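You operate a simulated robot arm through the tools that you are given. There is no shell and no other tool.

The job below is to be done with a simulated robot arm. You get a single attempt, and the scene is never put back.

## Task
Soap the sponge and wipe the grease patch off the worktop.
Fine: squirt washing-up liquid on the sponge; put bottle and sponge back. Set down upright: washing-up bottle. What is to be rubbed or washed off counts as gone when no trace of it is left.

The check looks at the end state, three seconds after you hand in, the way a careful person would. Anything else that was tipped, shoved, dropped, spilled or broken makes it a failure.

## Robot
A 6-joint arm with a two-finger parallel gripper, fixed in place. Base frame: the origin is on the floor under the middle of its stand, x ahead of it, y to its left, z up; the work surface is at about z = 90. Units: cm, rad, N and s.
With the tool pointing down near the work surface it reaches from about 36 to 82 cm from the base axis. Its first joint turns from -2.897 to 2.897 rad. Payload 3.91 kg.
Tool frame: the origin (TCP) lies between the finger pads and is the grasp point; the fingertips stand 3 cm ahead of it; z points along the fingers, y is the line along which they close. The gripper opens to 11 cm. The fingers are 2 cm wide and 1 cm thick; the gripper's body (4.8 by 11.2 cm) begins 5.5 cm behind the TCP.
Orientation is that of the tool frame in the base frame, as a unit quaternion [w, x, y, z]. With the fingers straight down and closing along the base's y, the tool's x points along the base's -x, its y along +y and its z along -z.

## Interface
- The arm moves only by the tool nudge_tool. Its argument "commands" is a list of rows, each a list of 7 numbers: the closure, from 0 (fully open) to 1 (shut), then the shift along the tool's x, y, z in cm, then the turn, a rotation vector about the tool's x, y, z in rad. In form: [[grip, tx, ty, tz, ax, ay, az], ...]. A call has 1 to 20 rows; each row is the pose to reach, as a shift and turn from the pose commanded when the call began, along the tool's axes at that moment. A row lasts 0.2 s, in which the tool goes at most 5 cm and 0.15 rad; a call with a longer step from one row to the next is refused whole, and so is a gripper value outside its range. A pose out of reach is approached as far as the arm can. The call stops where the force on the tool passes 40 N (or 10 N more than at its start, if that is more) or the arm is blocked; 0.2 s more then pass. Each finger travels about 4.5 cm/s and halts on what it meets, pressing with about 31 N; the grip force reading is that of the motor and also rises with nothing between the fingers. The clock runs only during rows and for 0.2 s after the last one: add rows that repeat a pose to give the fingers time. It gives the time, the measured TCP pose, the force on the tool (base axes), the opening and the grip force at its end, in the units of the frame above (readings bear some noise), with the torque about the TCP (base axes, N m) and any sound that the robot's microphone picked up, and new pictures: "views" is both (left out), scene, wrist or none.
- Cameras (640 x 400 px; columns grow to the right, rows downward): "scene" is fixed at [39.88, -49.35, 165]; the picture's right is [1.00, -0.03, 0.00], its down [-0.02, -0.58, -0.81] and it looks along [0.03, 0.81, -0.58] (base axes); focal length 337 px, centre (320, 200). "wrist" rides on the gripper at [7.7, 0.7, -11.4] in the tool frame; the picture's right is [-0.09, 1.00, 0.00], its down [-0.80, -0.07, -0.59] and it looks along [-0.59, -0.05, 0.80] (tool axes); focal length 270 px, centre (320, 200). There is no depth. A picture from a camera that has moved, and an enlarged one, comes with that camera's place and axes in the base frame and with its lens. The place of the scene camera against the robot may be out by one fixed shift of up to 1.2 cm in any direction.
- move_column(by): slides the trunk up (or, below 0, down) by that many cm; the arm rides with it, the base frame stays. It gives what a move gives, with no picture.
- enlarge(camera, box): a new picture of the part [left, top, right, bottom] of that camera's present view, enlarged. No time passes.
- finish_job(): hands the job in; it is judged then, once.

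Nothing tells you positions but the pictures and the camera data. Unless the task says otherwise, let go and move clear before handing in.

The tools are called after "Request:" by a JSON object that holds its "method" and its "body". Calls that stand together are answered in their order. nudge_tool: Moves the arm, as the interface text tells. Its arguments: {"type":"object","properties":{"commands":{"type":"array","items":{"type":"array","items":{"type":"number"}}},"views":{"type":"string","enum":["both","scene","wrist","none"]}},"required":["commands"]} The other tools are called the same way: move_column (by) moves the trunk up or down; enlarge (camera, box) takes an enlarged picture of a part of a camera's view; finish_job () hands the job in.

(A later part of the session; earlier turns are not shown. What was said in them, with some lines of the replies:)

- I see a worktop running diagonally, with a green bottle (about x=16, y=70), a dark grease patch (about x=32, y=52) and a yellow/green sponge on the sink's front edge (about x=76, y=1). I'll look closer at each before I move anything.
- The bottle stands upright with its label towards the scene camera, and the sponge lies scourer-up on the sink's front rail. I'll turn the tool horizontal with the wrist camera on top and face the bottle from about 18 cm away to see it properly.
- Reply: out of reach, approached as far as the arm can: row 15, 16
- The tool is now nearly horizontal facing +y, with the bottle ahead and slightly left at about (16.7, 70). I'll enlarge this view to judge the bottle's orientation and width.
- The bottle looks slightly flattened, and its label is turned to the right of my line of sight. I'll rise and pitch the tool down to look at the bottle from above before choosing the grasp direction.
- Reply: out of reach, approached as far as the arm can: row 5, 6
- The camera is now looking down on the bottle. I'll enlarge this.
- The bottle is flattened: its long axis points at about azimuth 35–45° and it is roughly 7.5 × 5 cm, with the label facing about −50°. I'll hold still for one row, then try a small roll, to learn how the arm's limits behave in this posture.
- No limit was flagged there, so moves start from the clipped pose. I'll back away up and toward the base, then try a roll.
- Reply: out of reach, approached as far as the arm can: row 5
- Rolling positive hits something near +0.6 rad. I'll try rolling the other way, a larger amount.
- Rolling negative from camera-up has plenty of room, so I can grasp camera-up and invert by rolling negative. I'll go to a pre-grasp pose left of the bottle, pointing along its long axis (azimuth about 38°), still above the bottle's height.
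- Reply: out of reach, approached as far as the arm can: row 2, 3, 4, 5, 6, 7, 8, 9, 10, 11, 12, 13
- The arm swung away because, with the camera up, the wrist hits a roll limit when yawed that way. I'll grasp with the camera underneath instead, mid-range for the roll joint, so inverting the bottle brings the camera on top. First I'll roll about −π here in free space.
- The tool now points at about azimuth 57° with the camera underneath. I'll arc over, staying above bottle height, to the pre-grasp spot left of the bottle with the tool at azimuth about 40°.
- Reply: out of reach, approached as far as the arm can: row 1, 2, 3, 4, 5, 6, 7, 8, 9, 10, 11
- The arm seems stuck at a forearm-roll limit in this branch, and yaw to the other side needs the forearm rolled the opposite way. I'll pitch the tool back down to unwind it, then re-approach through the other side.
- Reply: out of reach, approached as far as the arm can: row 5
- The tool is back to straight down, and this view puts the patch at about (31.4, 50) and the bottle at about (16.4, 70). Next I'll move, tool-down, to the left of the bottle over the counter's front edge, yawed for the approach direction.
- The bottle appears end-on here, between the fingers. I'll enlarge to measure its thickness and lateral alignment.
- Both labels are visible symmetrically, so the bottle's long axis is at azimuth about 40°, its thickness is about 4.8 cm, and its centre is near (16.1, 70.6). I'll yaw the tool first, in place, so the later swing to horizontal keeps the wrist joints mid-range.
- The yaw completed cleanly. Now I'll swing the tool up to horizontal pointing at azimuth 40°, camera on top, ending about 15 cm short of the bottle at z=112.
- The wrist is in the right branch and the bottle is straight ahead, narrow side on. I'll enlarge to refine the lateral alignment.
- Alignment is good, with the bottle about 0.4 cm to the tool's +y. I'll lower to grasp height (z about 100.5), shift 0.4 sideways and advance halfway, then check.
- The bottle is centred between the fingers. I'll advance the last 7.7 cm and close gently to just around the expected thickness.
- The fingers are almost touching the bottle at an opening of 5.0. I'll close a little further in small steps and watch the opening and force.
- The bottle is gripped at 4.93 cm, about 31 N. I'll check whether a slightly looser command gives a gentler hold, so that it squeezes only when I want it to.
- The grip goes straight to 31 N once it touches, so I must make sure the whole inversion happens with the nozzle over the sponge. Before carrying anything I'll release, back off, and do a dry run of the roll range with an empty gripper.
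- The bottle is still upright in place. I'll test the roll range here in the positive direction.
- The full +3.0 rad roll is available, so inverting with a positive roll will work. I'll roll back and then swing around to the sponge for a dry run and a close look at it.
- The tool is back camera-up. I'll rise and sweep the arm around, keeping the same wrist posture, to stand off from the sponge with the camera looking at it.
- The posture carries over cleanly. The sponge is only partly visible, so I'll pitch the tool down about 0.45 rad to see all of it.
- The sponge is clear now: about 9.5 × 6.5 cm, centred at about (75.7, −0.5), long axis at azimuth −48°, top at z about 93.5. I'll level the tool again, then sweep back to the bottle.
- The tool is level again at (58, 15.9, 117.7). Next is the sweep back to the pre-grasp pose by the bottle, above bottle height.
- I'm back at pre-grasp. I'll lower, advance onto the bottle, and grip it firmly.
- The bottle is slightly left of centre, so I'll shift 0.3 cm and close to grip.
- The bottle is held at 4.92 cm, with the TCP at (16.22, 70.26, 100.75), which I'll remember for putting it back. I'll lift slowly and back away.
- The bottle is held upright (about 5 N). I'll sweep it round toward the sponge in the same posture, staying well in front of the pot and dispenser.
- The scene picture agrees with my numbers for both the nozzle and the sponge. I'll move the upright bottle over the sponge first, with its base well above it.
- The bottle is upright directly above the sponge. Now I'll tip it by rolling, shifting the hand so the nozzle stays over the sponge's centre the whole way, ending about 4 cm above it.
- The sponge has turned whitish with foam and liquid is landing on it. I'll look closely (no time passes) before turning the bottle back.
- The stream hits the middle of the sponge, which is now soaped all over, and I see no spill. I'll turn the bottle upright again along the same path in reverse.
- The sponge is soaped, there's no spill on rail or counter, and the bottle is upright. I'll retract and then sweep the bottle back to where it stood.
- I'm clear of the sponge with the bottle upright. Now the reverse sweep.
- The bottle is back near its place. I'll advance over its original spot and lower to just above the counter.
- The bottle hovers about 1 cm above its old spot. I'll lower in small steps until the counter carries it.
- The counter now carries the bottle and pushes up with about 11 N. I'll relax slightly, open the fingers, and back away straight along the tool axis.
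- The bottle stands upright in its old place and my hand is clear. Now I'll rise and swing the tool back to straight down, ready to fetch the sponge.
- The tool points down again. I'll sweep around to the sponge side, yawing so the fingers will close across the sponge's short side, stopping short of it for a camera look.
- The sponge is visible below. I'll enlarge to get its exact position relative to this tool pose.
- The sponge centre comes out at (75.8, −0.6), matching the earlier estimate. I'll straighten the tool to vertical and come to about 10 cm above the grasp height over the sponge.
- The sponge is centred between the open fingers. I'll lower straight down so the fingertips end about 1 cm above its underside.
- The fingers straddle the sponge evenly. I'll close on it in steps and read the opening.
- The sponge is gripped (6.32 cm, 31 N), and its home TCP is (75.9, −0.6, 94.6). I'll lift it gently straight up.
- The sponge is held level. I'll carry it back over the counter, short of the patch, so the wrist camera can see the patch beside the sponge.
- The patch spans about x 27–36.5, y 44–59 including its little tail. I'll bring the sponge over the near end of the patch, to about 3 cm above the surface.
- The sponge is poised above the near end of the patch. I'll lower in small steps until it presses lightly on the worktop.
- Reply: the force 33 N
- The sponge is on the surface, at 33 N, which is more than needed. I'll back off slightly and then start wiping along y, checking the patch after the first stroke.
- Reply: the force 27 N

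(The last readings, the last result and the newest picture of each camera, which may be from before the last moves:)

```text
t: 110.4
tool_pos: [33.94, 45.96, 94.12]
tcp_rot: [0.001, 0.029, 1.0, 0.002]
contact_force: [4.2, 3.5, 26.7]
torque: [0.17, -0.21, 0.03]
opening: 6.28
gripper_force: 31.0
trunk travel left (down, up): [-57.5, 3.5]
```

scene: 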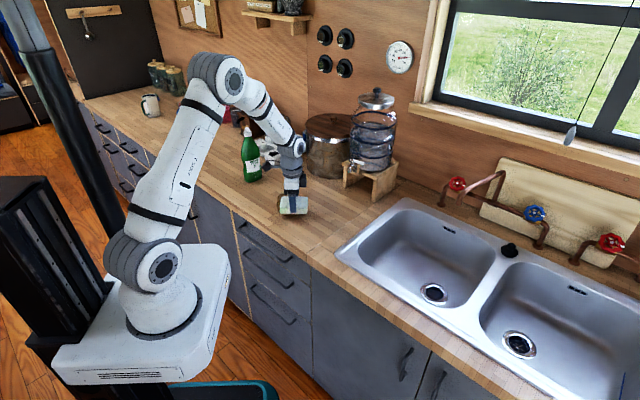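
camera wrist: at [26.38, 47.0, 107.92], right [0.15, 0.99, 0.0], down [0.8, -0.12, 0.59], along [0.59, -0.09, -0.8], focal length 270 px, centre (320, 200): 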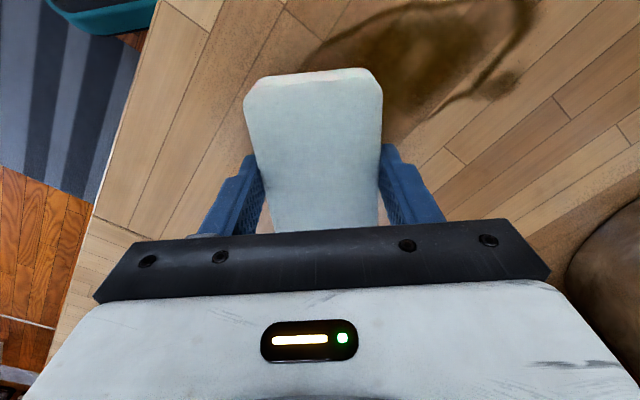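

Request:
{"method": "nudge_tool", "body": {"commands": [[0.5, 0, 0, -0.1, 0, 0, 0], [0.5, 0, 1.5, -0.1, 0, 0, 0], [0.5, 0, 3, -0.1, 0, 0, 0], [0.5, 0, 4.5, -0.1, 0, 0, 0], [0.5, 0, 6, -0.1, 0, 0, 0], [0.5, 0, 7.5, -0.1, 0, 0, 0], [0.5, 0, 9, -0.1, 0, 0, 0], [0.5, 0, 10.5, -0.1, 0, 0, 0], [0.5, 0, 12, -0.1, 0, 0, 0]], "views": "both"}}

```text
t: 112.4
tool_pos: [34.65, 57.99, 94.04]
tcp_rot: [0.0, 0.029, 1.0, 0.001]
contact_force: [-0.7, -2.7, 3.4]
torque: [-0.08, -0.01, -0.01]
opening: 6.3
gripper_force: 31.1
trunk travel left (down, up): [-57.5, 3.5]
camera wrist: at [26.87, 58.97, 105.66], right [0.15, 0.99, 0.0], down [0.8, -0.12, 0.59], along [0.59, -0.09, -0.8], focal length 270 px, centre (320, 200)
```

scene: 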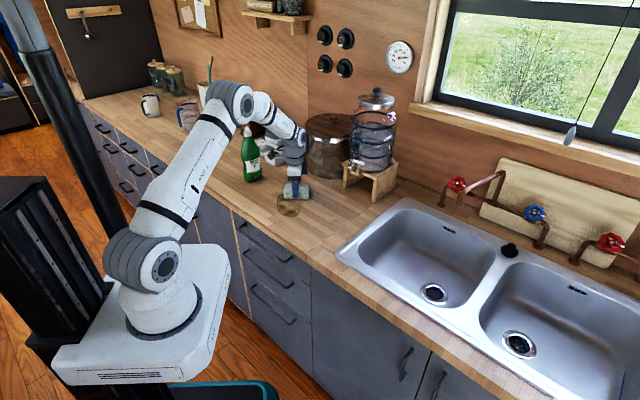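
wrist: 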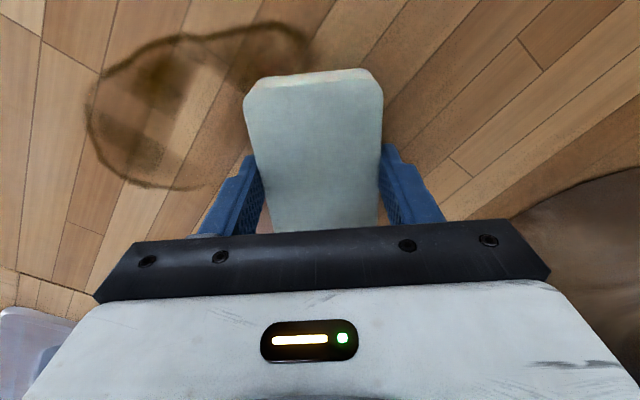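

The stroke has lightened the patch along its path. I'll enlarge to see where grease remains.

Request:
{"method": "enlarge", "body": {"camera": "wrist", "box": [60, 0, 360, 200]}}

Request:
{"method": "enlarge", "body": {"camera": "scene", "box": [250, 160, 350, 240]}}

```text
2.00 times, centred on (210, 100) of wrist
camera zoom: at [26.87, 58.97, 105.66], right [0.15, 0.99, 0.0], down [0.8, -0.12, 0.59], along [0.59, -0.09, -0.8], focal length 541 px, centre (540, 400)
```

zoom: 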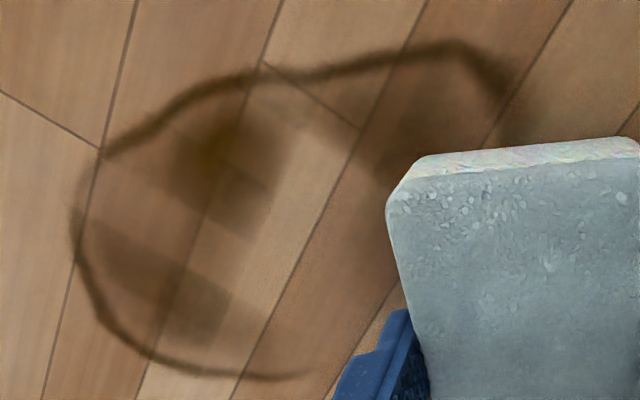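

```text
5.00 times, centred on (300, 200) of scene
camera zoom: at [39.88, -49.35, 165.0], right [1.0, -0.03, 0.0], down [-0.02, -0.58, -0.81], along [0.03, 0.81, -0.58], focal length 1685 px, centre (420, 200)
```

zoom: 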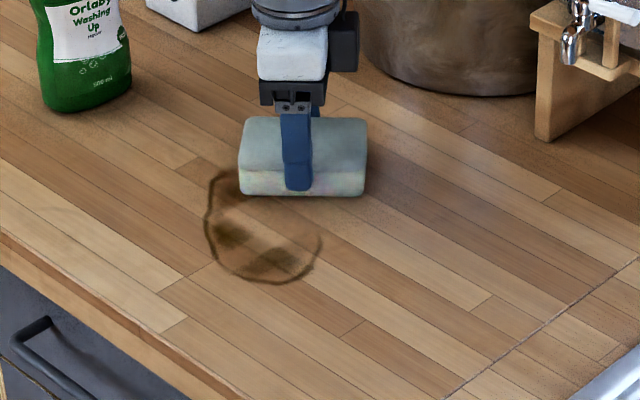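

The grease is coming off: the interior is fainter, while the left side and rim remain. I'll press a little more and make a return stroke, then a stroke along the left side.

Request:
{"method": "nudge_tool", "body": {"commands": [[0.5, 0, 0, 0.12, 0, 0, 0], [0.5, 0, -1.8, 0.12, 0, 0, 0], [0.5, 0, -3.6, 0.12, 0, 0, 0], [0.5, 0, -5.4, 0.12, 0, 0, 0], [0.5, 0, -7.2, 0.12, 0, 0, 0], [0.5, 0, -9, 0.12, 0, 0, 0], [0.5, 0, -10.8, 0.12, 0, 0, 0], [0.5, 0, -12.6, 0.12, 0, 0, 0], [0.5, 0, -14.4, 0.12, 0, 0, 0], [0.5, 1.5, -14.4, 0.12, 0, 0, 0], [0.5, 3, -14.4, 0.12, 0, 0, 0], [0.5, 4.3, -13.4, 0.12, 0, 0, 0], [0.5, 4.3, -11.4, 0.12, 0, 0, 0], [0.5, 4.3, -9.4, 0.12, 0, 0, 0], [0.5, 4.3, -7.4, 0.12, 0, 0, 0], [0.5, 4.3, -5.4, 0.12, 0, 0, 0], [0.5, 4.3, -3.4, 0.12, 0, 0, 0], [0.5, 4.3, -1.4, 0.12, 0, 0, 0], [0.5, 4.3, 0.6, 0.12, 0, 0, 0]], "views": "both"}}

```text
t: 116.4
tool_pos: [30.38, 58.69, 93.97]
tcp_rot: [0.0, 0.029, 1.0, 0.003]
contact_force: [-2.0, -8.1, 11.3]
torque: [-0.29, 0.06, -0.02]
opening: 6.29
gripper_force: 30.7
trunk travel left (down, up): [-57.5, 3.5]
camera wrist: at [22.62, 59.66, 105.56], right [0.15, 0.99, 0.0], down [0.79, -0.12, 0.59], along [0.59, -0.08, -0.8], focal length 270 px, centre (320, 200)
```

scene: 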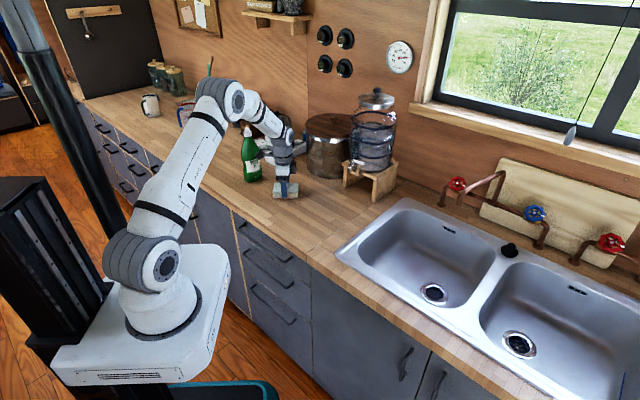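
wrist: 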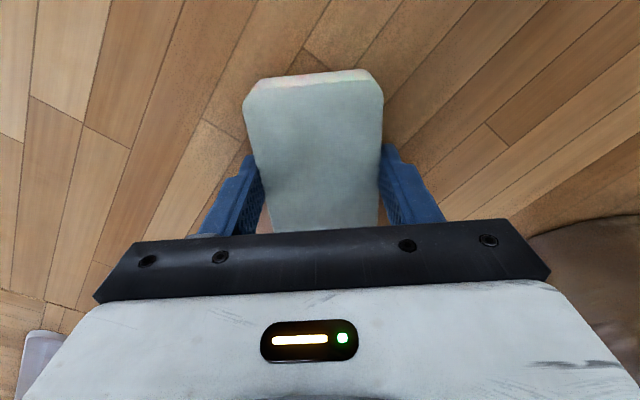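

The patch looks almost gone. I'll do further overlapping strokes covering the left edge, the far end and the middle again.

Request:
{"method": "nudge_tool", "body": {"commands": [[0.5, 0, 1.6, 0, 0, 0, 0], [0.5, 1.2, 1.6, 0, 0, 0, 0], [0.5, 2.3, 0, 0, 0, 0, 0], [0.5, 2.3, -2, 0, 0, 0, 0], [0.5, 2.3, -4, 0, 0, 0, 0], [0.5, 2.3, -6, 0, 0, 0, 0], [0.5, 2.3, -8, 0, 0, 0, 0], [0.5, 2.3, -10, 0, 0, 0, 0], [0.5, 2.3, -12, 0, 0, 0, 0], [0.5, 2.3, -14, 0, 0, 0, 0], [0.5, 2.3, -15.5, 0, 0, 0, 0], [0.5, 0, -15.5, 0, 0, 0, 0], [0.5, -2, -14.5, 0, 0, 0, 0], [0.5, -2, -12, 0, 0, 0, 0], [0.5, -2, -9.5, 0, 0, 0, 0], [0.5, -2, -7, 0, 0, 0, 0], [0.5, -2, -4.5, 0, 0, 0, 0], [0.5, -2, -2, 0, 0, 0, 0], [0.5, -2, 0, 0, 0, 0, 0], [0.5, -2, 1.6, 0, 0, 0, 0]], "views": "both"}}

```text
t: 120.6
tool_pos: [32.67, 60.3, 94.01]
tcp_rot: [0.0, 0.03, 1.0, 0.001]
contact_force: [-0.4, -6.4, 8.0]
torque: [-0.23, 0.03, -0.01]
opening: 6.29
gripper_force: 30.9
trunk travel left (down, up): [-57.5, 3.5]
camera wrist: at [24.9, 61.33, 105.47], right [0.15, 0.99, 0.0], down [0.79, -0.12, 0.59], along [0.59, -0.08, -0.8], focal length 270 px, centre (320, 200)
```

scene: 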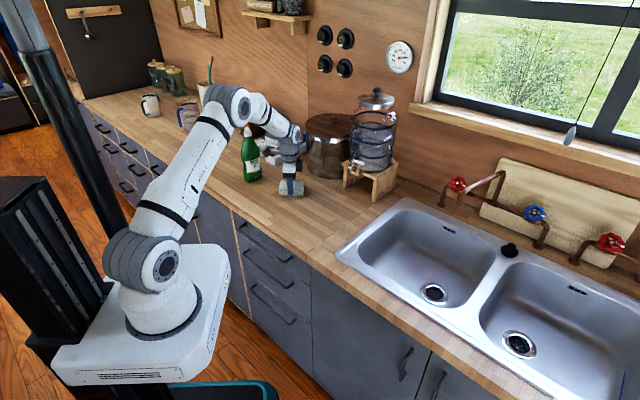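
wrist: 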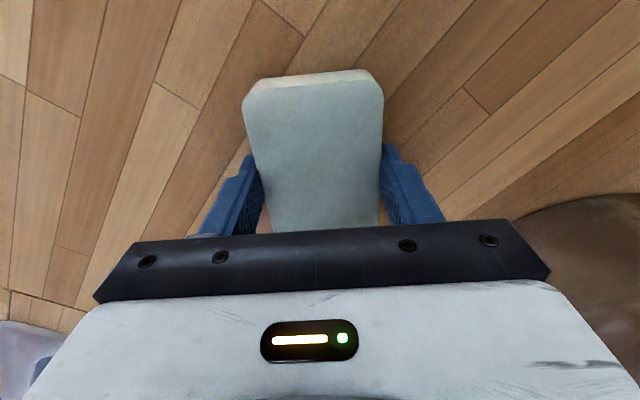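

I can see no patch now. I'll enlarge both views to look for leftover traces.

Request:
{"method": "enlarge", "body": {"camera": "wrist", "box": [0, 0, 320, 200]}}

Request:
{"method": "enlarge", "body": {"camera": "scene", "box": [240, 160, 350, 240]}}

```text
2.00 times, centred on (160, 100) of wrist
camera zoom: at [24.9, 61.33, 105.47], right [0.15, 0.99, 0.0], down [0.79, -0.12, 0.59], along [0.59, -0.08, -0.8], focal length 541 px, centre (640, 400)
```

zoom: 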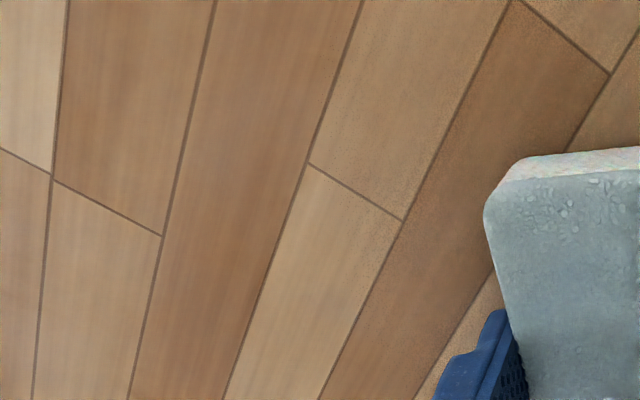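

```text
5.00 times, centred on (295, 200) of scene
camera zoom: at [39.88, -49.35, 165.0], right [1.0, -0.03, 0.0], down [-0.02, -0.58, -0.81], along [0.03, 0.81, -0.58], focal length 1685 px, centre (445, 200)
```

zoom: 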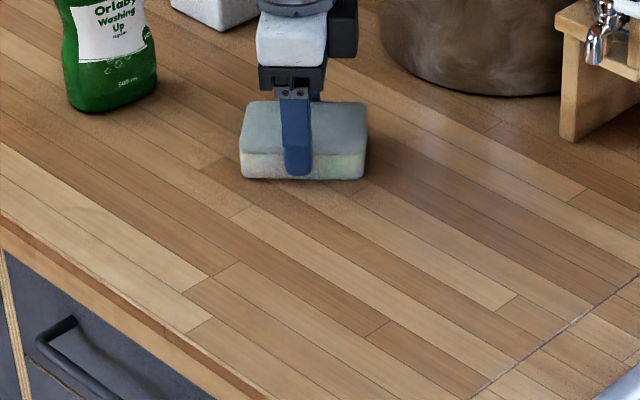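

The surface looks clean except what the sponge still covers. I'll do one more full pass over the right side and back through the middle for thoroughness.

Request:
{"method": "nudge_tool", "body": {"commands": [[0.5, -1.5, 0, 0, 0, 0, 0], [0.5, -3, -0.5, 0, 0, 0, 0], [0.5, -3, -2.5, 0, 0, 0, 0], [0.5, -3, -4.5, 0, 0, 0, 0], [0.5, -3, -6.5, 0, 0, 0, 0], [0.5, -3, -8.5, 0, 0, 0, 0], [0.5, -3, -10.5, 0, 0, 0, 0], [0.5, -3, -12.5, 0, 0, 0, 0], [0.5, -3, -14.5, 0, 0, 0, 0], [0.5, -3, -16.5, 0, 0, 0, 0], [0.5, -1, -16.5, 0, 0, 0, 0], [0.5, 1, -15.5, 0, 0, 0, 0], [0.5, 1, -13, 0, 0, 0, 0], [0.5, 1, -10.5, 0, 0, 0, 0], [0.5, 1, -8, 0, 0, 0, 0], [0.5, 1, -5.5, 0, 0, 0, 0], [0.5, 1, -3, 0, 0, 0, 0], [0.5, 1, -1, 0, 0, 0, 0]], "views": "none"}}

```text
t: 124.4
tool_pos: [31.37, 59.4, 94.22]
tcp_rot: [0.0, 0.03, 1.0, 0.001]
contact_force: [0.1, 0.7, 0.7]
torque: [0.0, 0.02, 0.02]
opening: 6.25
gripper_force: 30.7
trunk travel left (down, up): [-57.5, 3.5]
```

Contact got light at the end, so I'll press slightly more for one last stroke back and then lift to inspect everything.

Request:
{"method": "nudge_tool", "body": {"commands": [[0.5, 0, 0, 0.12, 0, 0, 0], [0.5, 0, 1, 0.15, 0, 0, 0], [0.5, 0.5, 0, 0.15, 0, 0, 0], [0.5, 0.8, -2, 0.15, 0, 0, 0], [0.5, 0.8, -4, 0.15, 0, 0, 0], [0.5, 0.8, -6, 0.15, 0, 0, 0], [0.5, 0.8, -8, 0.15, 0, 0, 0], [0.5, 0.8, -10, 0.15, 0, 0, 0], [0.5, 0.8, -12, 0.15, 0, 0, 0], [0.5, 0.8, -14, 0.15, 0, 0, 0], [0.5, 0.8, -15, 0.1, 0, 0, 0], [0.5, 0.8, -15, -1, 0, 0, 0], [0.5, 0.8, -15, -4, 0, 0, 0], [0.5, 0.8, -15, -8, 0, 0, 0], [0.5, 0.8, -18, -12, 0, 0, 0], [0.5, 0.8, -22, -14, 0, 0, 0]], "views": "both"}}

```text
t: 127.8
tool_pos: [29.18, 37.56, 108.08]
tcp_rot: [0.0, 0.029, 1.0, 0.001]
contact_force: [-0.7, 0.1, 0.5]
torque: [0.0, 0.0, 0.03]
opening: 6.31
gripper_force: 31.6
trunk travel left (down, up): [-57.5, 3.5]
camera wrist: at [21.45, 38.56, 119.64], right [0.15, 0.99, 0.0], down [0.8, -0.12, 0.59], along [0.59, -0.09, -0.8], focal length 270 px, centre (320, 200)
```

scene: 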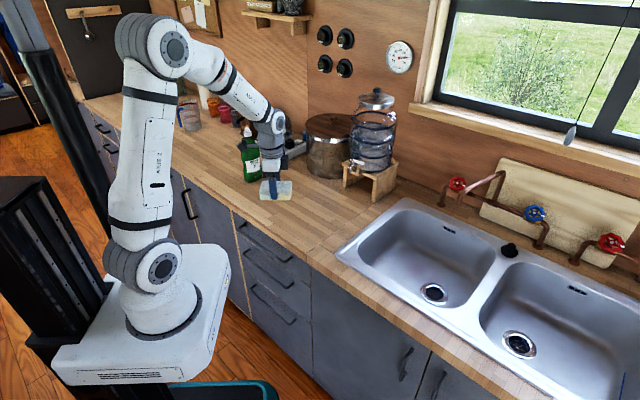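
wrist: 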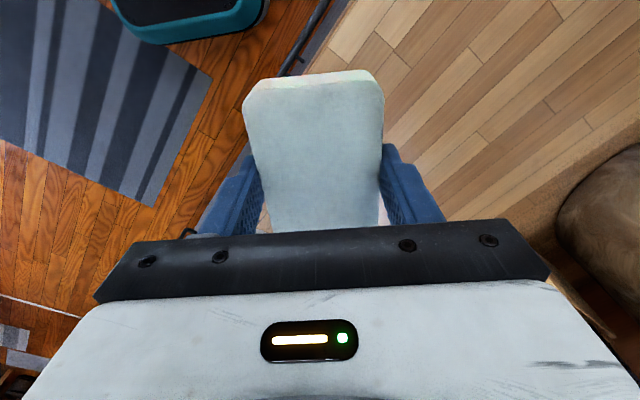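

Request:
{"method": "enlarge", "body": {"camera": "wrist", "box": [380, 0, 640, 165]}}

Request:
{"method": "enlarge", "body": {"camera": "scene", "box": [230, 150, 350, 250]}}

```text
2.42 times, centred on (510, 82) of wrist
camera zoom: at [21.45, 38.56, 119.64], right [0.15, 0.99, 0.0], down [0.8, -0.12, 0.59], along [0.59, -0.09, -0.8], focal length 655 px, centre (-141, 485)
```

zoom: 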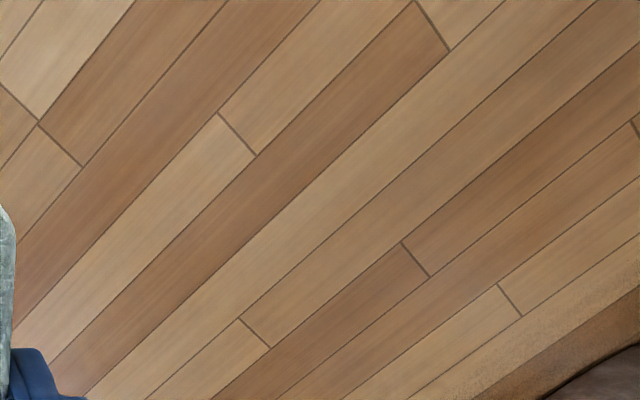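

```text
4.00 times, centred on (290, 200) of scene
camera zoom: at [39.88, -49.35, 165.0], right [1.0, -0.03, 0.0], down [-0.02, -0.58, -0.81], along [0.03, 0.81, -0.58], focal length 1348 px, centre (440, 200)
```

zoom: 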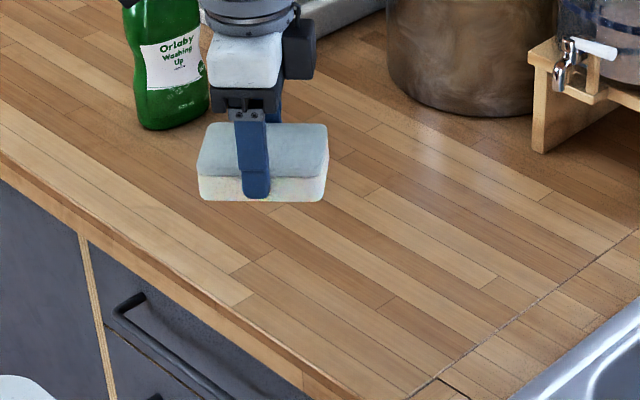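

The worktop is clean, with no trace visible. I'll carry the sponge back to above its original spot on the sink rail.

Request:
{"method": "nudge_tool", "body": {"commands": [[0.5, -3.75, -2.72, -0.23, 0, 0, 0.06], [0.5, -7.51, -5.45, -0.46, 0, 0, 0.12], [0.5, -11.26, -8.17, -0.69, 0, 0, 0.18], [0.5, -15.02, -10.89, -0.92, 0, 0, 0.24], [0.5, -18.77, -13.62, -1.15, 0, 0, 0.3], [0.5, -22.52, -16.34, -1.38, 0, 0, 0.36], [0.5, -26.28, -19.06, -1.62, 0, 0, 0.42], [0.5, -30.03, -21.78, -1.85, 0, 0, 0.48], [0.5, -33.78, -24.51, -2.08, 0, 0, 0.54], [0.5, -37.54, -27.23, -2.31, 0, 0, 0.6], [0.5, -41.29, -29.95, -2.54, 0, 0, 0.66], [0.5, -45.05, -32.68, -2.77, 0, 0, 0.72], [0.5, -48.8, -35.4, -3, 0, 0, 0.78], [0.5, -48.8, -35.4, -3, 0, 0, 0.78]], "views": "both"}}

```text
t: 130.8
tool_pos: [75.99, -0.76, 110.98]
tcp_rot: [0.0, 0.407, 0.914, 0.0]
contact_force: [-0.5, -0.5, 0.7]
torque: [0.0, -0.01, 0.02]
opening: 6.29
gripper_force: 31.3
trunk travel left (down, up): [-57.5, 3.5]
camera wrist: at [71.37, 5.35, 122.63], right [0.8, 0.6, 0.0], down [0.48, -0.64, 0.59], along [0.36, -0.47, -0.8], focal length 270 px, centre (320, 200)
```

scene: 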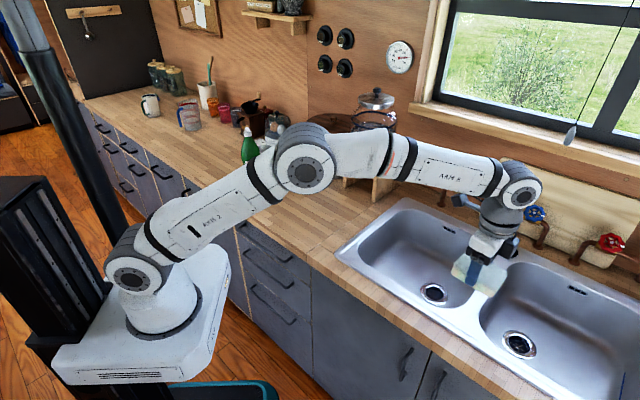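
wrist: 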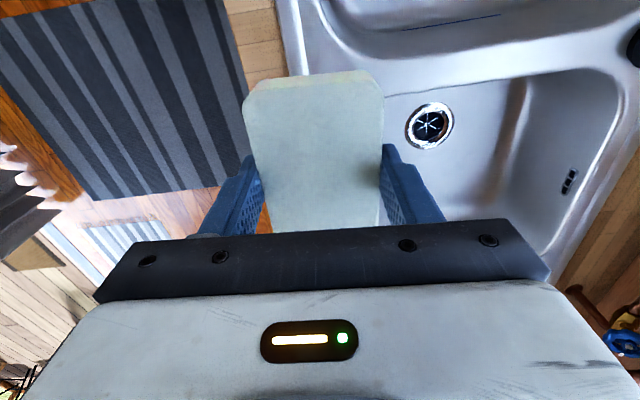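

I'm directly over the sponge's home spot. I'll lower to just above the rail, then go in small steps until it rests.

Request:
{"method": "nudge_tool", "body": {"commands": [[0.5, 0, 0.05, 4, 0, 0, 0], [0.5, 0, 0.05, 8, 0, 0, 0], [0.5, 0, 0.05, 11.5, 0, 0, 0], [0.5, 0, 0.05, 14, 0, 0, 0], [0.5, 0, 0.05, 15.3, 0, 0, 0], [0.5, 0, 0.05, 15.8, 0, 0, 0], [0.5, 0, 0.05, 15.8, 0, 0, 0]], "views": "wrist"}}

```text
t: 132.4
tool_pos: [76.07, -0.84, 95.19]
tcp_rot: [0.0, 0.407, 0.913, 0.001]
contact_force: [0.3, 0.6, 0.3]
torque: [0.0, 0.06, 0.03]
opening: 6.29
gripper_force: 31.0
trunk travel left (down, up): [-57.5, 3.5]
camera wrist: at [71.35, 5.28, 106.69], right [0.8, 0.6, 0.0], down [0.48, -0.64, 0.59], along [0.36, -0.47, -0.8], focal length 270 px, centre (320, 200)
```

wrist: 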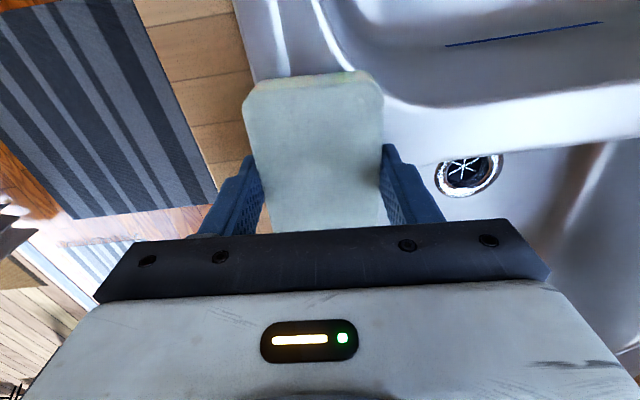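

Request:
{"method": "nudge_tool", "body": {"commands": [[0.5, 0, 0, 0.15, 0, 0, 0], [0.5, 0, 0, 0.3, 0, 0, 0], [0.5, 0, 0, 0.45, 0, 0, 0], [0.5, 0, 0, 0.45, 0, 0, 0]], "views": "none"}}

```text
t: 133.4
tool_pos: [76.05, -0.73, 94.65]
tcp_rot: [0.0, 0.408, 0.913, 0.002]
contact_force: [0.8, -1.0, -0.3]
torque: [-0.01, 0.02, 0.01]
opening: 6.26
gripper_force: 30.9
trunk travel left (down, up): [-57.5, 3.5]
```

Request:
{"method": "nudge_tool", "body": {"commands": [[0.5, 0, 0, 0.1, 0, 0, 0], [0.5, 0, 0, 0.2, 0, 0, 0], [0.5, 0, 0, 0.2, 0, 0, 0]], "views": "none"}}

```text
t: 134.2
tool_pos: [76.01, -0.83, 94.46]
tcp_rot: [-0.001, 0.408, 0.913, 0.001]
contact_force: [0.1, 0.1, 0.1]
torque: [0.01, 0.01, 0.0]
opening: 6.3
gripper_force: 31.2
trunk travel left (down, up): [-57.5, 3.5]
```

Request:
{"method": "nudge_tool", "body": {"commands": [[0.5, 0, 0, 0.1, 0, 0, 0], [0.5, 0, 0, 0.2, 0, 0, 0], [0.5, 0, 0, 0.2, 0, 0, 0]], "views": "none"}}

```text
t: 135.0
tool_pos: [76.08, -0.75, 94.33]
tcp_rot: [0.0, 0.408, 0.913, 0.001]
contact_force: [-1.5, -0.7, 2.4]
torque: [-0.11, 0.0, -0.01]
opening: 6.27
gripper_force: 31.2
trunk travel left (down, up): [-57.5, 3.5]
```

The sponge has just touched the rail (2.4 N). I'll open the fingers and rise straight up.

Request:
{"method": "nudge_tool", "body": {"commands": [[0.5, 0, 0, 0.05, 0, 0, 0], [0.4, 0, 0, 0.05, 0, 0, 0], [0.25, 0, 0, 0.05, 0, 0, 0], [0.1, 0, 0, 0.05, 0, 0, 0], [0, 0, 0, 0.05, 0, 0, 0], [0, 0, 0, 0, 0, 0, 0], [0, 0, 0, 0, 0, 0, 0], [0, 0, 0, -2, 0, 0, 0], [0, 0, 0, -5, 0, 0, 0], [0, 0, 0, -9, 0, 0, 0], [0, 0, 0, -13, 0, 0, 0], [0, 0, 0, -16, 0, 0, 0]], "views": "both"}}

```text
t: 137.6
tool_pos: [75.96, -0.89, 110.34]
tcp_rot: [-0.001, 0.407, 0.913, 0.0]
contact_force: [-0.2, 1.0, 0.3]
torque: [-0.01, 0.01, 0.01]
opening: 10.99
gripper_force: 0.1
trunk travel left (down, up): [-57.5, 3.5]
camera wrist: at [71.27, 5.17, 122.04], right [0.8, 0.6, 0.0], down [0.48, -0.64, 0.59], along [0.36, -0.47, -0.81], focal length 270 px, centre (320, 200)
```

scene: 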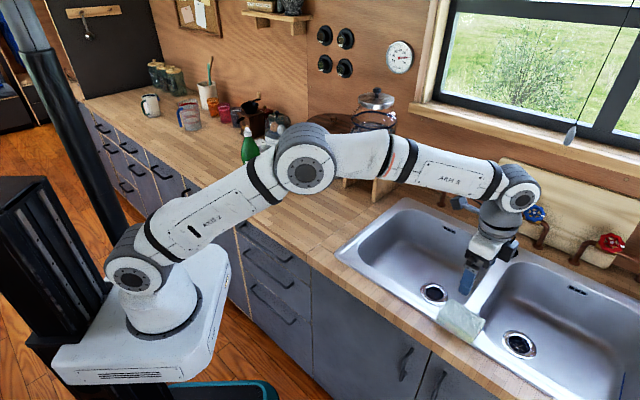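
wrist: 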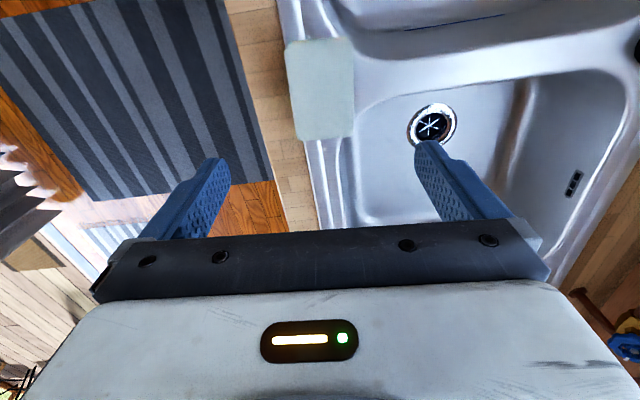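

The sponge is back on the rail. I'll move the arm clear to its starting area and inspect everything once more.

Request:
{"method": "nudge_tool", "body": {"commands": [[0, 4.4, -0.08, -1.48, 0, 0, -0.065], [0, 8.8, -0.17, -2.95, 0, 0, -0.13], [0, 13.2, -0.25, -4.43, 0, 0, -0.195], [0, 17.6, -0.33, -5.9, 0, 0, -0.26], [0, 22.0, -0.42, -7.38, 0, 0, -0.325], [0, 26.4, -0.5, -8.85, 0, 0, -0.39], [0, 30.8, -0.58, -10.33, 0, 0, -0.455], [0, 35.2, -0.67, -11.8, 0, 0, -0.52], [0, 39.6, -0.75, -13.28, 0, 0, -0.585], [0, 44.0, -0.83, -14.75, 0, 0, -0.65], [0, 48.4, -0.92, -16.23, 0, 0, -0.715], [0, 52.8, -1.0, -17.7, 0, 0, -0.78]], "views": "both"}}

```text
t: 140.2
tool_pos: [39.84, 38.03, 127.93]
tcp_rot: [0.0, 0.03, 1.0, 0.001]
contact_force: [-0.5, 0.9, 0.4]
torque: [-0.03, 0.0, 0.02]
opening: 10.99
gripper_force: 0.1
trunk travel left (down, up): [-57.5, 3.5]
camera wrist: at [32.25, 39.08, 139.47], right [0.15, 0.99, 0.0], down [0.8, -0.12, 0.59], along [0.59, -0.09, -0.8], focal length 270 px, centre (320, 200)
```

scene: 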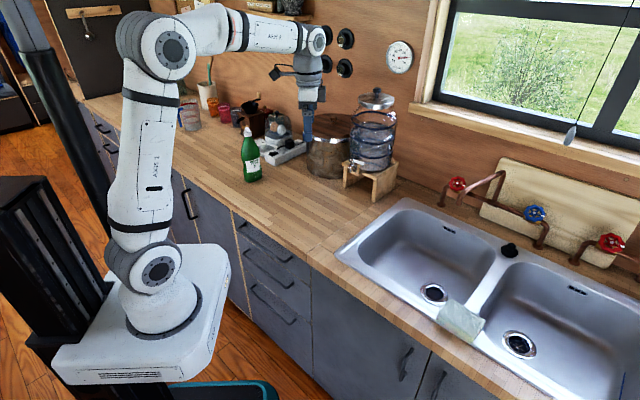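
wrist: 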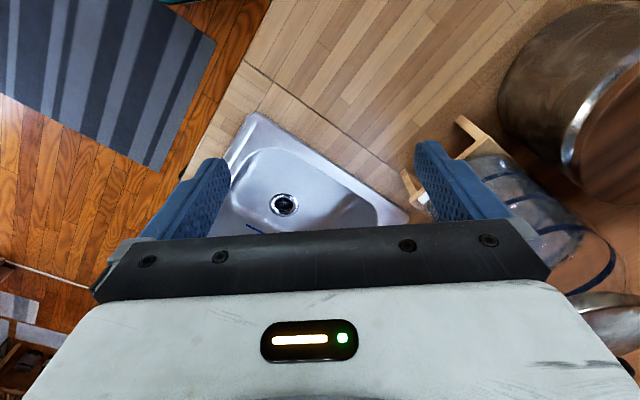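

Request:
{"method": "enlarge", "body": {"camera": "scene", "box": [235, 150, 345, 235]}}

Request:
{"method": "enlarge", "body": {"camera": "scene", "box": [400, 270, 520, 350]}}

Request:
{"method": "enlarge", "body": {"camera": "scene", "box": [260, 170, 320, 225]}}

Request:
{"method": "enlarge", "body": {"camera": "scene", "box": [210, 110, 330, 230]}}

```text
4.71 times, centred on (290, 192) of scene
camera zoom: at [39.88, -49.35, 165.0], right [1.0, -0.03, 0.0], down [-0.02, -0.58, -0.81], along [0.03, 0.81, -0.58], focal length 1586 px, centre (461, 235)
```

zoom: 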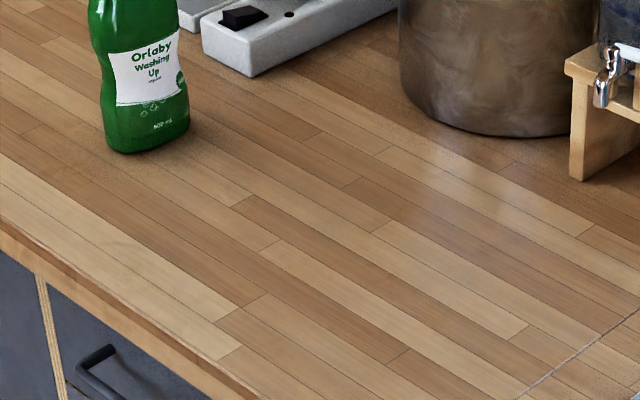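

```text
5.00 times, centred on (460, 310) of scene
camera zoom: at [39.88, -49.35, 165.0], right [1.0, -0.03, 0.0], down [-0.02, -0.58, -0.81], along [0.03, 0.81, -0.58], focal length 1685 px, centre (-380, -350)
```

zoom: 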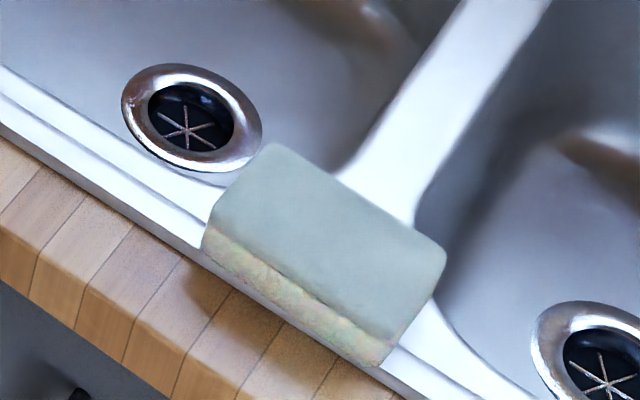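

```text
7.27 times, centred on (290, 198) of scene
camera zoom: at [39.88, -49.35, 165.0], right [1.0, -0.03, 0.0], down [-0.02, -0.58, -0.81], along [0.03, 0.81, -0.58], focal length 2450 px, centre (538, 218)
```

zoom: 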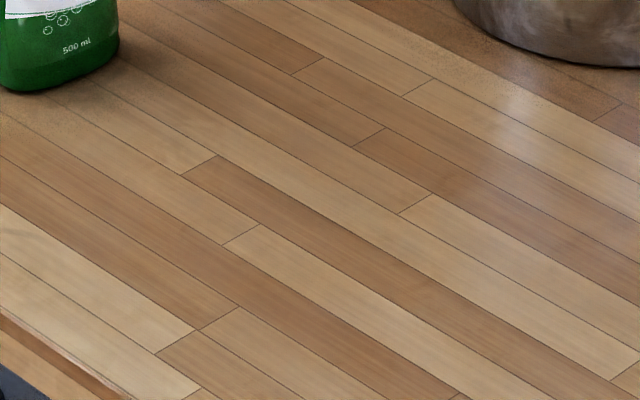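

```text
3.33 times, centred on (270, 170) of scene
camera zoom: at [39.88, -49.35, 165.0], right [1.0, -0.03, 0.0], down [-0.02, -0.58, -0.81], along [0.03, 0.81, -0.58], focal length 1123 px, centre (487, 300)
```

zoom: 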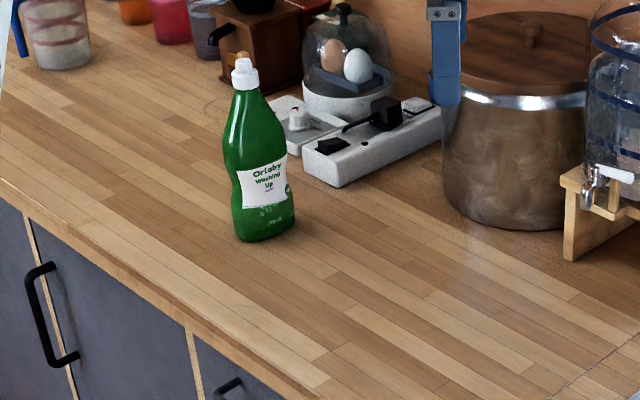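

The grease is gone with no trace on the worktop. The bottle stands upright in its original spot, the soaped sponge is back on the sink rail, nothing else has moved, and the arm is clear. I'm handing in the job.

Request:
{"method": "finish_job", "body": {}}

```text
The job is handed in.
```

I soaped the sponge and wiped the grease patch off the worktop, and I've handed the job in. The final close-up pictures showed no trace of grease.

- **Bottle:** it is standing upright in its original spot. The liquid landed on the middle of the sponge, and I saw no spill on the sink rail or counter.
- **Sponge:** it is back on the sink's front rail, within about half a centimetre of where it was. It is still foamy, because I did not rinse it.
- **Everything else:** nothing else on the worktop looked moved or tipped. The gripper is empty and clear.

I haven't seen the result of the check.
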